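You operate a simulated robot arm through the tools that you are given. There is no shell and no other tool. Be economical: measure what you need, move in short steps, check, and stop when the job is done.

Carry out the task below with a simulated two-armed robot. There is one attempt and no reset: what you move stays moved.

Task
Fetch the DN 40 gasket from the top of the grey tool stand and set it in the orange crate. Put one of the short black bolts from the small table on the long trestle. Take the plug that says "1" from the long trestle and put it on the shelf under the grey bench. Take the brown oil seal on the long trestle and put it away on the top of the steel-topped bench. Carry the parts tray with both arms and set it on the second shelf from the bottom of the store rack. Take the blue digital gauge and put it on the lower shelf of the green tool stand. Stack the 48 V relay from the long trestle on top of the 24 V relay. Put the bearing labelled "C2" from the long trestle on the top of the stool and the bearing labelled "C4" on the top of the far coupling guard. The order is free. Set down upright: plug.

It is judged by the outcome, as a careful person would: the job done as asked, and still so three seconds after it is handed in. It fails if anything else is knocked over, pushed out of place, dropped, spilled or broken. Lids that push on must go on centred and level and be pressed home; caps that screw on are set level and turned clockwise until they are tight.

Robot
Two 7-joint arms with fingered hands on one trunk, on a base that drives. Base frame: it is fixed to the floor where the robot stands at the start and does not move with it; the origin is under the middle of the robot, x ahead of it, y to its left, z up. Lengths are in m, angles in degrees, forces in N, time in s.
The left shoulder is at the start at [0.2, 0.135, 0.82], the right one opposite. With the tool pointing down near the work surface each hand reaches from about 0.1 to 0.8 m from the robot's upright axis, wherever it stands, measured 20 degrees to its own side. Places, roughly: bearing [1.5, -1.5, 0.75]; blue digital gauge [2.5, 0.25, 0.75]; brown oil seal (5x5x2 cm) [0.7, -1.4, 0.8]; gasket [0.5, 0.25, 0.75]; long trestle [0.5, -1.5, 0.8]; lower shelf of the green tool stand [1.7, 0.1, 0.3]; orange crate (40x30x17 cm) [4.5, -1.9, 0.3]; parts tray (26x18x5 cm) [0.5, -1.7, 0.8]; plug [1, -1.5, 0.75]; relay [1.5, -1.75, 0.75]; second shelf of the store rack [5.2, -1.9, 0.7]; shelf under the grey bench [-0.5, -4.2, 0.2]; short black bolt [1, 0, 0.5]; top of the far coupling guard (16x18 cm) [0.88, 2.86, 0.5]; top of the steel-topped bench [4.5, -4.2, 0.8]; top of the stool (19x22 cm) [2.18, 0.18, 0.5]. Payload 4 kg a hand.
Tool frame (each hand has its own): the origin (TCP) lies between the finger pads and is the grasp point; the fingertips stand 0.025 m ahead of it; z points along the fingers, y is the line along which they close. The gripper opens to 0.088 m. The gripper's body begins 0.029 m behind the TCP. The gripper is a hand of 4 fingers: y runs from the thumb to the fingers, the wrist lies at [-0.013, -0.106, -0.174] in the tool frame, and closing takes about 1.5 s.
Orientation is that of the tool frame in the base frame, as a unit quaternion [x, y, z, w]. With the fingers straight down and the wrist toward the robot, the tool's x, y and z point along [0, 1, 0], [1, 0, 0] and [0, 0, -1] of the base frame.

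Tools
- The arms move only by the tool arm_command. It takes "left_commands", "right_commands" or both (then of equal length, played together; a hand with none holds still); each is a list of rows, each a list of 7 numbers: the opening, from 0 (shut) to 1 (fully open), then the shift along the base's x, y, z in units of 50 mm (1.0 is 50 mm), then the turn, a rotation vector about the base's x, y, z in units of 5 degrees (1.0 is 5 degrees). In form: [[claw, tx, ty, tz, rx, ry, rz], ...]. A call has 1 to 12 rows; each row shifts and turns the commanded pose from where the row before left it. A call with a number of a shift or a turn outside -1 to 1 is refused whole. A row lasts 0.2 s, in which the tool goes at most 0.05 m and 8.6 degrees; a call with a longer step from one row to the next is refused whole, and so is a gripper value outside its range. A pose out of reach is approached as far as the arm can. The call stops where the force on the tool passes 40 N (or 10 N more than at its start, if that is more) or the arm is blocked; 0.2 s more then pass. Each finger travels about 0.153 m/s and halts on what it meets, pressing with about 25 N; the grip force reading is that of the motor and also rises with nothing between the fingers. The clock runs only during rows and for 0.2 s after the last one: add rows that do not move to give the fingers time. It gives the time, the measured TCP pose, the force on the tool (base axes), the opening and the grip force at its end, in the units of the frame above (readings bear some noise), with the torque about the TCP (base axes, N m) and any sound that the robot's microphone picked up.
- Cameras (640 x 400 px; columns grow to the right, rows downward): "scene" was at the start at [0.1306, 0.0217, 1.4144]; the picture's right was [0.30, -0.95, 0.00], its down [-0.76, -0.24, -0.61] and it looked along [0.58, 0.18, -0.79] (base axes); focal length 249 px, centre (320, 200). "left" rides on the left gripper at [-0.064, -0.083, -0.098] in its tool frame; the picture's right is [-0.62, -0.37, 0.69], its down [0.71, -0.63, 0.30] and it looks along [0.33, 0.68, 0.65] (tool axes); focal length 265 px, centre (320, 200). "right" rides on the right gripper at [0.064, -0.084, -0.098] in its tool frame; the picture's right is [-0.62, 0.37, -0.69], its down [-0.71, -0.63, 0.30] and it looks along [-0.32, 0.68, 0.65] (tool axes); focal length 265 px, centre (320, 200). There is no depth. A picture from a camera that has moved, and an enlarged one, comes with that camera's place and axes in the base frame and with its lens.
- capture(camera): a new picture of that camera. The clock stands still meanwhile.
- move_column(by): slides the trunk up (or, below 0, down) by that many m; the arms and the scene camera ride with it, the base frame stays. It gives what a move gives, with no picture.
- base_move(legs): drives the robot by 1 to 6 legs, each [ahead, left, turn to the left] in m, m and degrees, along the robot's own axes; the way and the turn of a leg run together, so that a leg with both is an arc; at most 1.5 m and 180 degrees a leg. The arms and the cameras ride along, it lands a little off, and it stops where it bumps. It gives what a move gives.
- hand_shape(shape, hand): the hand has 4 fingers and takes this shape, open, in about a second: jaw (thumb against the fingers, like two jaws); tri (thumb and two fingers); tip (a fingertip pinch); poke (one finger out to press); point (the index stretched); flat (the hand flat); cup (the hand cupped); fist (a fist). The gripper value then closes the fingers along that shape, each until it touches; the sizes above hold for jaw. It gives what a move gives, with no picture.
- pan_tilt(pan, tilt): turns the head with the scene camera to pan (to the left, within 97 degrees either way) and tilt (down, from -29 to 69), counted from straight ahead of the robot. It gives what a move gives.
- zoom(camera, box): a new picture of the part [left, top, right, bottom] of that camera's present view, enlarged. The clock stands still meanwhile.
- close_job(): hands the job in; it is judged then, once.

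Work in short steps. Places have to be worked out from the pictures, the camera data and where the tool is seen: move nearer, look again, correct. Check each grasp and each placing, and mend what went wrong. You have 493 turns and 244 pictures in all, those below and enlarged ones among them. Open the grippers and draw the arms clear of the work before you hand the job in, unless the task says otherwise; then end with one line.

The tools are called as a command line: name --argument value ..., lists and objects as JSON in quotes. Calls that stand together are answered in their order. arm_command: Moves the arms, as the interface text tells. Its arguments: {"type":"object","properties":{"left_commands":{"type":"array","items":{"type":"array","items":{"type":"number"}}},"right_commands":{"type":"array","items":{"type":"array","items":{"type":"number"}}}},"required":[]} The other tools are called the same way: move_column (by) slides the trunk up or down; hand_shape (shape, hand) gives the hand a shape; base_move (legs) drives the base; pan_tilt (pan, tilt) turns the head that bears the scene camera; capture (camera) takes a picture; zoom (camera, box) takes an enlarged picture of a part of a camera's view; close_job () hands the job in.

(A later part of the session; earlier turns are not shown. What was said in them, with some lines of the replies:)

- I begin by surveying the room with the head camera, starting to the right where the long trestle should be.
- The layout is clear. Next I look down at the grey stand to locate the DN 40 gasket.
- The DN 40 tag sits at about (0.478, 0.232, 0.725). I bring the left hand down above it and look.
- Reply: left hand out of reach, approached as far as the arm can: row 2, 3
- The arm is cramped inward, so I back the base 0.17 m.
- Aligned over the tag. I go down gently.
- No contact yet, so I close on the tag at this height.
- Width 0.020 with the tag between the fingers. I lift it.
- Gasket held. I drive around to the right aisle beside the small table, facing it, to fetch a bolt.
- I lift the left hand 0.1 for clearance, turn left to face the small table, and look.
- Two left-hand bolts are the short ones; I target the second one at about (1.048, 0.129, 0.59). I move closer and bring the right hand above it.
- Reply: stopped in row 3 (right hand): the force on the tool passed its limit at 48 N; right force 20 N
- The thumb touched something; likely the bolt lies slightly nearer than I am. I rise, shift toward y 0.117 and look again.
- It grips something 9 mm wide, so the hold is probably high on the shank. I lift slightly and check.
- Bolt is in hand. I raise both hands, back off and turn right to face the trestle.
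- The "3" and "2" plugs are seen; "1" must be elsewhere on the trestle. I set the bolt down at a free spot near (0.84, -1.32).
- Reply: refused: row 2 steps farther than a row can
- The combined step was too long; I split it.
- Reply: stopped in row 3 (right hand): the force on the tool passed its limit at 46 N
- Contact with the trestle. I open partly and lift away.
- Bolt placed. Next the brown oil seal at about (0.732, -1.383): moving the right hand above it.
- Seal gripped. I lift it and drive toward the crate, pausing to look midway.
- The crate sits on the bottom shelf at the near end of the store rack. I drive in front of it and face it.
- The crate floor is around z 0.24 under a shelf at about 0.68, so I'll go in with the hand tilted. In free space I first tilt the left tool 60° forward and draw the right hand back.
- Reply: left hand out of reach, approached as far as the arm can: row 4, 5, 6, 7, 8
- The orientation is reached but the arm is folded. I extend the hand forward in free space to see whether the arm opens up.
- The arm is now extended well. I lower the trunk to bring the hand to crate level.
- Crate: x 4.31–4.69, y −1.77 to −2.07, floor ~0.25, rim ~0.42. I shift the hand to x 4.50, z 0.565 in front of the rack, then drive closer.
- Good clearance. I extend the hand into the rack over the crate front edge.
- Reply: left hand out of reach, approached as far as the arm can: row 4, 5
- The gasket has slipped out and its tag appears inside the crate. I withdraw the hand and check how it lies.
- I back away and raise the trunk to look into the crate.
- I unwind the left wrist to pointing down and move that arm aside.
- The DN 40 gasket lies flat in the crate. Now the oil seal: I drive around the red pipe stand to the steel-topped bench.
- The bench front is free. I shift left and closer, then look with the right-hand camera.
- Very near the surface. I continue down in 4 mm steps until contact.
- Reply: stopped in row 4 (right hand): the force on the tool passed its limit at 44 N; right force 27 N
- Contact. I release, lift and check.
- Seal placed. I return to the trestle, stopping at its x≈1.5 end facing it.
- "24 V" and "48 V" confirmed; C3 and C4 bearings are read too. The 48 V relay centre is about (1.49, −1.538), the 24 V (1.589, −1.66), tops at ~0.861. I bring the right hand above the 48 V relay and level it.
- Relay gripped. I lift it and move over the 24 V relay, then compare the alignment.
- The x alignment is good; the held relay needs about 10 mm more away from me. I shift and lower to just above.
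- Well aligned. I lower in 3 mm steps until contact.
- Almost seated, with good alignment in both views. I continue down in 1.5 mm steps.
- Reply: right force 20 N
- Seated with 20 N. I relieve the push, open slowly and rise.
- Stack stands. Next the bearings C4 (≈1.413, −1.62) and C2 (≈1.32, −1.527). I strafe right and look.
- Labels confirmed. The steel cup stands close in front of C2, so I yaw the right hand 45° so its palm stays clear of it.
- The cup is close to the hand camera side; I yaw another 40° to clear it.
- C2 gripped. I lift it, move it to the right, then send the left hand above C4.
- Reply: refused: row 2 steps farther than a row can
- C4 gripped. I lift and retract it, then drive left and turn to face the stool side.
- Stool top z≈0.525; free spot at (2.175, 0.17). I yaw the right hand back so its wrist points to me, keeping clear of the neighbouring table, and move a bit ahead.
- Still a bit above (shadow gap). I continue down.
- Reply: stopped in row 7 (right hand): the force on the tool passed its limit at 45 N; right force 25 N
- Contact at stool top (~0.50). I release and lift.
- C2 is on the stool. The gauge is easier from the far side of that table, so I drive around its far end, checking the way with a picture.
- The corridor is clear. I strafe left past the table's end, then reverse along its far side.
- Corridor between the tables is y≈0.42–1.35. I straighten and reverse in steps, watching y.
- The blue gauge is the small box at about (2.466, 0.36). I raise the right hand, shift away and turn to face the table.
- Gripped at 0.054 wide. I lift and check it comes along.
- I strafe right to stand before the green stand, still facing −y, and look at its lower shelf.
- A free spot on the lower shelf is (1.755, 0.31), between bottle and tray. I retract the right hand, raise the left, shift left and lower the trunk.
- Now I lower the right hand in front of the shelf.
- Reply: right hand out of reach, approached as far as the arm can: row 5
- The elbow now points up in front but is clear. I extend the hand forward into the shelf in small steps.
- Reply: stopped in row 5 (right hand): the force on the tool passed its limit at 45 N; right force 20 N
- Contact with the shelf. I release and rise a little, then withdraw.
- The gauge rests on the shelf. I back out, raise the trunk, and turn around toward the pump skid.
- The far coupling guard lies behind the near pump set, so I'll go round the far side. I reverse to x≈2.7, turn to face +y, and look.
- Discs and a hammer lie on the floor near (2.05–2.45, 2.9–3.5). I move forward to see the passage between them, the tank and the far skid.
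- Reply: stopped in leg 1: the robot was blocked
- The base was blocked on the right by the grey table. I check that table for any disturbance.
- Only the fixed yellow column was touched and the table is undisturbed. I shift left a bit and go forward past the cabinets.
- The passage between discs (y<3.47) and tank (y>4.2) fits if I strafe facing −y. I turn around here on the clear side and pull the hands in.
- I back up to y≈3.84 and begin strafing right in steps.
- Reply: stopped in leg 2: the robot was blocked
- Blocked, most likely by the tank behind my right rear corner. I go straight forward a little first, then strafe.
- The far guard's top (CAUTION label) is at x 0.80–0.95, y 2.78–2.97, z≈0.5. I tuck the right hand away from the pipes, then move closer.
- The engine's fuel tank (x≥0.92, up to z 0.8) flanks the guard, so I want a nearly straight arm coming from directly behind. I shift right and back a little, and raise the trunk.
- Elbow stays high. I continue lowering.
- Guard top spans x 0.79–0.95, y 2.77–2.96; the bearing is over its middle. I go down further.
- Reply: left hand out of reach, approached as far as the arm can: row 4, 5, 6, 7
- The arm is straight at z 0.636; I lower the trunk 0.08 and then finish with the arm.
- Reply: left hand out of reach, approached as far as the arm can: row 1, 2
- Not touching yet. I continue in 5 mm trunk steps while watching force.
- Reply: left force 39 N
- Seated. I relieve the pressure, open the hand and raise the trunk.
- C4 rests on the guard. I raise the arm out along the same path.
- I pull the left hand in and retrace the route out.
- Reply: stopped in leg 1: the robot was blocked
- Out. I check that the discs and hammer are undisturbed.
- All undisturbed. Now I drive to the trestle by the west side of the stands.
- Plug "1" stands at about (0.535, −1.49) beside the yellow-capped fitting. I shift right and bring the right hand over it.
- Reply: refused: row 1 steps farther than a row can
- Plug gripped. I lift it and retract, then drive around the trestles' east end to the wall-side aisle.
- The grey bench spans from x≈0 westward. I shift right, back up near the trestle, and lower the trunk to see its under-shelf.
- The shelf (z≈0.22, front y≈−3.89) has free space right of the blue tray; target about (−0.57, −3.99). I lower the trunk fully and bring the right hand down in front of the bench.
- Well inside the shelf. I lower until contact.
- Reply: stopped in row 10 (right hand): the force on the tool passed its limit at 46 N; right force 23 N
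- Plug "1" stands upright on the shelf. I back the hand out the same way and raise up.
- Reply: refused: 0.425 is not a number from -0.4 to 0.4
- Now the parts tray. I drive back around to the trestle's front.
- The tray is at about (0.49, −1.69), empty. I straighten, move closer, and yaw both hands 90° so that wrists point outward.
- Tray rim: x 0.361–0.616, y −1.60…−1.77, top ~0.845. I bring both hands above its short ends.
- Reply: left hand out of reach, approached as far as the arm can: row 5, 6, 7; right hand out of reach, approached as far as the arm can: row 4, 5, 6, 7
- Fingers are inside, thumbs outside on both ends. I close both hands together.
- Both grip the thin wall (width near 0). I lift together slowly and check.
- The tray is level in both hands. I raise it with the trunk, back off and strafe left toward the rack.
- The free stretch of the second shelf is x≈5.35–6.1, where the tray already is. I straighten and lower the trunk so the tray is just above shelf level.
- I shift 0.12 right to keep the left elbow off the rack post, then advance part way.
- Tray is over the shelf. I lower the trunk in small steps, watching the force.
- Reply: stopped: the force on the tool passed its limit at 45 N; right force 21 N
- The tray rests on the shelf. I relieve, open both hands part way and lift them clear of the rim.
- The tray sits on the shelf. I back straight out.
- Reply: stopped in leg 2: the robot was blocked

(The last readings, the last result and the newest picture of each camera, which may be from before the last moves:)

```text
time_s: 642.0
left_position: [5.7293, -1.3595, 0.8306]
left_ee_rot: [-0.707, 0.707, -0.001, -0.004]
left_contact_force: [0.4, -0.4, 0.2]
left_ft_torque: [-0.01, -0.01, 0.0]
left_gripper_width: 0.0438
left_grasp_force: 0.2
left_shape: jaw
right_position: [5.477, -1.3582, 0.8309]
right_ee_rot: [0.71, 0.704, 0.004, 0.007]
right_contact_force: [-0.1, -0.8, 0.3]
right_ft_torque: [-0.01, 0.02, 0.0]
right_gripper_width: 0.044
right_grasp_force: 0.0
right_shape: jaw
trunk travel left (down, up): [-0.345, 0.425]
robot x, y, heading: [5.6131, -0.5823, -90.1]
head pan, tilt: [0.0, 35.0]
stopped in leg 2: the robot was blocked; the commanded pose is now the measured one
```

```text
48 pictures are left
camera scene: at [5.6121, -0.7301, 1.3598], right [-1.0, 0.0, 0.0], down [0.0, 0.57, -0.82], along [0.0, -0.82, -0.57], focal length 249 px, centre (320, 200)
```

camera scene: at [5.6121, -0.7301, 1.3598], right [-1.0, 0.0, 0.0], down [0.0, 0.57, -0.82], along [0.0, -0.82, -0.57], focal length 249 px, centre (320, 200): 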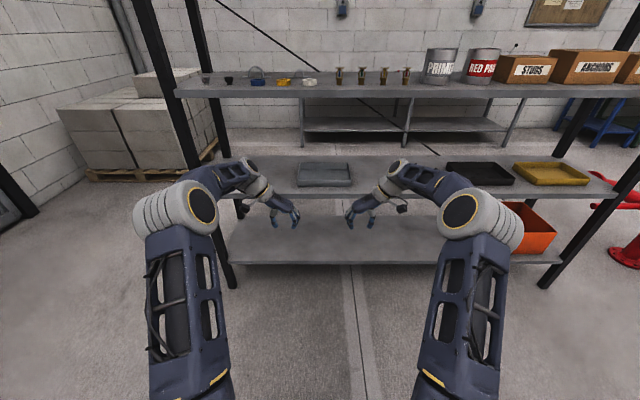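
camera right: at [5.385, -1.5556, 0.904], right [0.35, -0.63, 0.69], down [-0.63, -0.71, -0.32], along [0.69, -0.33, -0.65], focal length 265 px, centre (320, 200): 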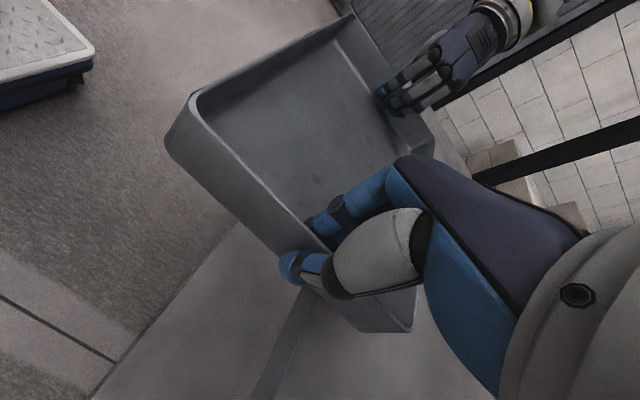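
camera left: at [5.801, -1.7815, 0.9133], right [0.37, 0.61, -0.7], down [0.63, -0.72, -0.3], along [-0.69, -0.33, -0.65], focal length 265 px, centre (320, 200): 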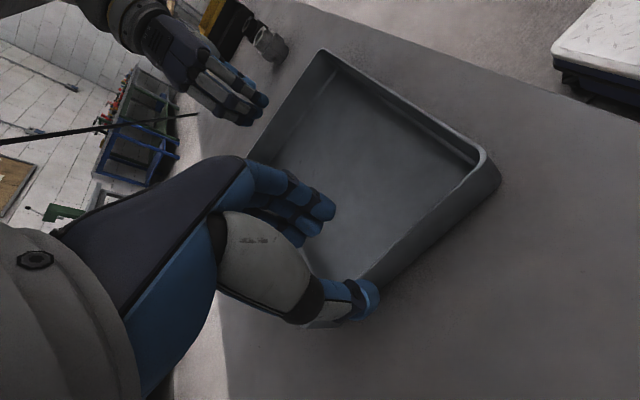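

Something behind blocked me (probably the wooden-base pump). I move a little forward and right, then look at it.

base_move --legs '[[0.08, 0, 0], [0, -1.0, 0], [0, 0, 60]]'

pan_tilt --pan 70 --tilt 35

capture --camera "scene"

```text
time_s: 650.6
left_position: [5.3461, -0.9326, 0.8316]
left_ee_rot: [0.97, -0.245, 0.003, 0.002]
left_contact_force: [0.5, -0.1, 1.1]
left_ft_torque: [0.01, 0.01, 0.01]
left_gripper_width: 0.0439
left_grasp_force: 0.1
left_shape: jaw
right_position: [5.2268, -1.1536, 0.8304]
right_ee_rot: [0.25, 0.968, 0.007, 0.003]
right_contact_force: [0.0, 0.5, 0.2]
right_ft_torque: [0.04, 0.02, -0.02]
right_gripper_width: 0.0432
right_grasp_force: 0.0
right_shape: jaw
trunk travel left (down, up): [-0.345, 0.425]
robot x, y, heading: [4.6077, -0.6633, -28.6]
head pan, tilt: [0.0, 35.0]
```

```text
time_s: 652.0
left_position: [5.3468, -0.9323, 0.8316]
left_ee_rot: [0.97, -0.245, 0.004, 0.003]
left_contact_force: [0.3, -0.3, -0.1]
left_ft_torque: [0.01, 0.01, -0.02]
left_gripper_width: 0.0438
left_grasp_force: 0.0
left_shape: jaw
right_position: [5.2269, -1.154, 0.8301]
right_ee_rot: [0.249, 0.968, 0.007, 0.003]
right_contact_force: [0.3, 0.6, -0.6]
right_ft_torque: [0.0, -0.04, 0.02]
right_gripper_width: 0.0435
right_grasp_force: 0.0
right_shape: jaw
trunk travel left (down, up): [-0.345, 0.425]
robot x, y, heading: [4.607, -0.6651, -28.3]
head pan, tilt: [70.0, 35.0]
```

```text
47 pictures are left
camera scene: at [4.7254, -0.6358, 1.3598], right [0.66, -0.75, 0.0], down [-0.43, -0.38, -0.82], along [0.61, 0.54, -0.57], focal length 249 px, centre (320, 200)
```

scene: 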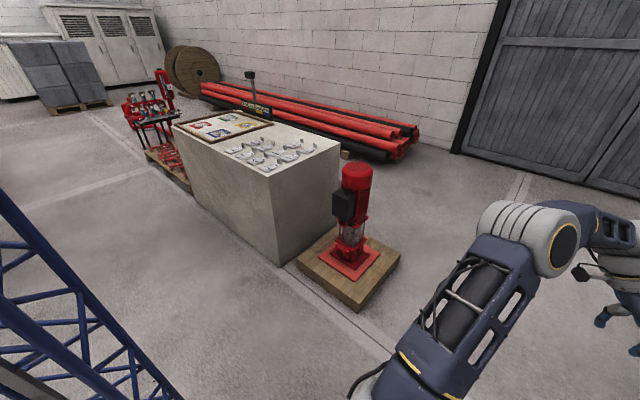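

The pump base stands where it was. I turn back, open both hands, and take a last look at the trestle, stack and rack.

base_move --legs '[[0, 0, -62]]'

arm_command --left_commands '[[0.8, 0, 0, 0.5, 0, 0, 0], [1, 0, 0, 0.5, 0, 0, 0], [1, 0, 0, 0, 0, 0, 0]]' --right_commands '[[0.8, 0, 0, 0.5, 0, 0, 0], [1, 0, 0, 0.5, 0, 0, 0], [1, 0, 0, 0, 0, 0, 0]]'

pan_tilt --pan -75 --tilt 15

capture --camera "scene"

pan_tilt --pan 25 --tilt 30

capture --camera "scene"

```text
time_s: 655.1
left_position: [4.7121, -1.4437, 0.8312]
left_ee_rot: [-0.702, 0.712, -0.001, -0.003]
left_contact_force: [0.1, 0.1, -0.3]
left_ft_torque: [0.0, -0.01, -0.02]
left_gripper_width: 0.0437
left_grasp_force: 0.1
left_shape: jaw
right_position: [4.4599, -1.4407, 0.8299]
right_ee_rot: [0.716, 0.698, 0.004, 0.007]
right_contact_force: [0.6, 0.3, 0.2]
right_ft_torque: [0.02, -0.02, -0.01]
right_gripper_width: 0.0439
right_grasp_force: 0.1
right_shape: jaw
trunk travel left (down, up): [-0.345, 0.425]
robot x, y, heading: [4.608, -0.6665, -90.7]
head pan, tilt: [70.0, 35.0]
```

```text
time_s: 656.0
left_position: [4.7143, -1.4454, 0.8814]
left_ee_rot: [-0.701, 0.713, -0.001, -0.004]
left_contact_force: [0.3, -0.5, 0.3]
left_ft_torque: [0.0, 0.01, 0.01]
left_gripper_width: 0.0876
left_grasp_force: 0.0
left_shape: jaw
right_position: [4.4606, -1.4417, 0.8803]
right_ee_rot: [0.715, 0.699, 0.005, 0.007]
right_contact_force: [-0.4, 0.5, 0.2]
right_ft_torque: [-0.01, -0.02, 0.02]
right_gripper_width: 0.0882
right_grasp_force: 0.0
right_shape: jaw
trunk travel left (down, up): [-0.345, 0.425]
robot x, y, heading: [4.6042, -0.6646, -90.8]
head pan, tilt: [70.0, 35.0]
```

```text
time_s: 658.2
left_position: [4.7135, -1.4456, 0.8807]
left_ee_rot: [-0.702, 0.712, 0.0, -0.004]
left_contact_force: [-1.0, 0.0, -0.6]
left_ft_torque: [0.01, -0.01, -0.01]
left_gripper_width: 0.0876
left_grasp_force: 0.1
left_shape: jaw
right_position: [4.459, -1.4417, 0.8808]
right_ee_rot: [0.716, 0.698, 0.005, 0.006]
right_contact_force: [-0.2, 0.3, 0.0]
right_ft_torque: [-0.03, -0.03, 0.0]
right_gripper_width: 0.088
right_grasp_force: 0.0
right_shape: jaw
trunk travel left (down, up): [-0.345, 0.425]
robot x, y, heading: [4.6086, -0.6663, -91.1]
head pan, tilt: [-75.0, 15.0]
```

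```text
46 pictures are left
camera scene: at [4.515, -0.7485, 1.3918], right [-0.24, 0.97, 0.0], down [0.25, 0.06, -0.97], along [-0.94, -0.24, -0.26], focal length 249 px, centre (320, 200)
```

scene: 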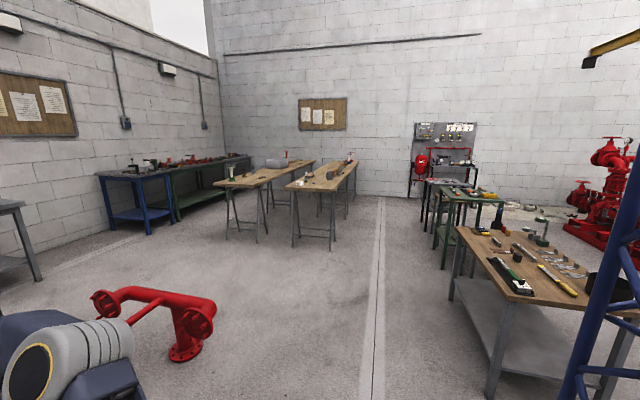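

```text
time_s: 660.0
left_position: [4.7133, -1.4463, 0.8818]
left_ee_rot: [-0.702, 0.712, -0.001, -0.003]
left_contact_force: [1.0, -0.1, 0.2]
left_ft_torque: [0.02, 0.01, 0.02]
left_gripper_width: 0.088
left_grasp_force: 0.1
left_shape: jaw
right_position: [4.4602, -1.4414, 0.8799]
right_ee_rot: [0.716, 0.699, 0.004, 0.007]
right_contact_force: [0.9, 0.0, -0.9]
right_ft_torque: [-0.04, -0.03, 0.02]
right_gripper_width: 0.0878
right_grasp_force: 0.0
right_shape: jaw
trunk travel left (down, up): [-0.345, 0.425]
robot x, y, heading: [4.6041, -0.6671, -91.2]
head pan, tilt: [25.0, 30.0]
```

```text
45 pictures are left
camera scene: at [4.6424, -0.8082, 1.3676], right [-0.91, -0.41, 0.0], down [-0.2, 0.46, -0.87], along [0.35, -0.79, -0.5], focal length 249 px, centre (320, 200)
```

scene: 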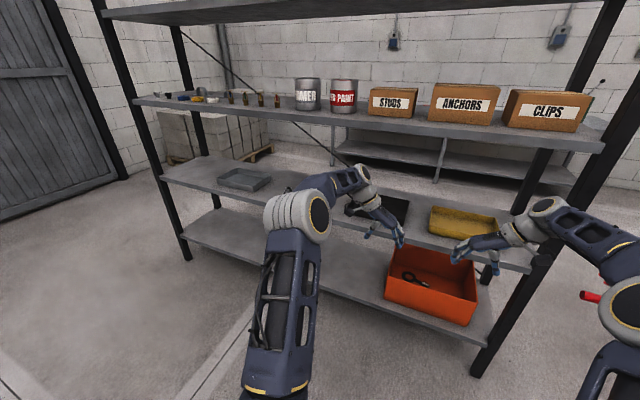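

Tray and gasket are right. One zoom on the relay stack before handing in, with the arms drawn clear of the rack.

base_move --legs '[[-0.1, -0.6, 0]]'

pan_tilt --pan -72 --tilt 15

zoom --camera "scene" --box '[260, 130, 420, 230]'

```text
time_s: 663.4
left_position: [4.1161, -1.3357, 0.8808]
left_ee_rot: [-0.704, 0.711, -0.001, -0.003]
left_contact_force: [0.4, -0.1, 0.6]
left_ft_torque: [0.02, 0.02, 0.0]
left_gripper_width: 0.0879
left_grasp_force: 0.0
left_shape: jaw
right_position: [3.8632, -1.3338, 0.8803]
right_ee_rot: [0.713, 0.701, 0.004, 0.007]
right_contact_force: [0.6, -0.2, -0.3]
right_ft_torque: [0.01, 0.01, -0.02]
right_gripper_width: 0.0877
right_grasp_force: 0.0
right_shape: jaw
trunk travel left (down, up): [-0.345, 0.425]
robot x, y, heading: [4.0063, -0.5544, -90.7]
head pan, tilt: [25.0, 30.0]
```

```text
time_s: 665.2
left_position: [4.1166, -1.3385, 0.8819]
left_ee_rot: [-0.704, 0.711, -0.001, -0.003]
left_contact_force: [0.2, 0.6, -0.1]
left_ft_torque: [-0.02, 0.02, 0.0]
left_gripper_width: 0.088
left_grasp_force: 0.1
left_shape: jaw
right_position: [3.8634, -1.3352, 0.8791]
right_ee_rot: [0.713, 0.701, 0.004, 0.007]
right_contact_force: [-0.7, 0.1, 0.3]
right_ft_torque: [-0.01, -0.01, -0.02]
right_gripper_width: 0.0878
right_grasp_force: 0.0
right_shape: jaw
trunk travel left (down, up): [-0.345, 0.425]
robot x, y, heading: [4.0072, -0.557, -90.5]
head pan, tilt: [-72.0, 15.0]
```

```text
4.00 times, centred on (340, 180) of scene
camera zoom: at [3.9148, -0.6459, 1.3918], right [-0.3, 0.95, 0.0], down [0.25, 0.08, -0.97], along [-0.92, -0.29, -0.26], focal length 997 px, centre (240, 280)
```

zoom: 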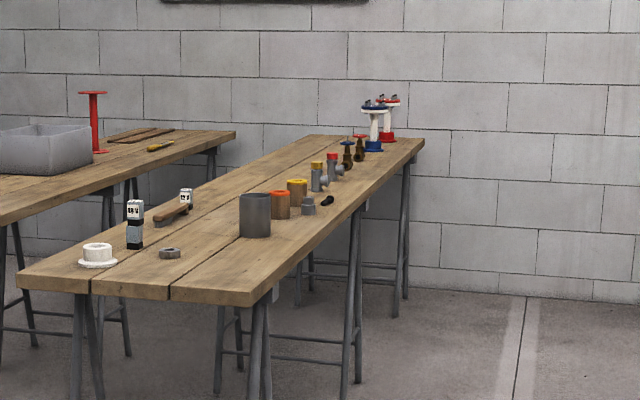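

The relay stack and bolt are in order on the trestle and everything else stands; the hands are open and clear. I hand the job in.

close_job

```text
The job is handed in.
```

All nine items are where you asked, and the job is handed in with both hands open and the arms clear. The DN 40 gasket slipped from the hand over the orange crate and fell a short way, but it lies flat inside. While driving, the base stopped against the yellow column, the white tank and the wooden-base pump. The pump base, grey table and floor tools showed no visible shift afterwards.
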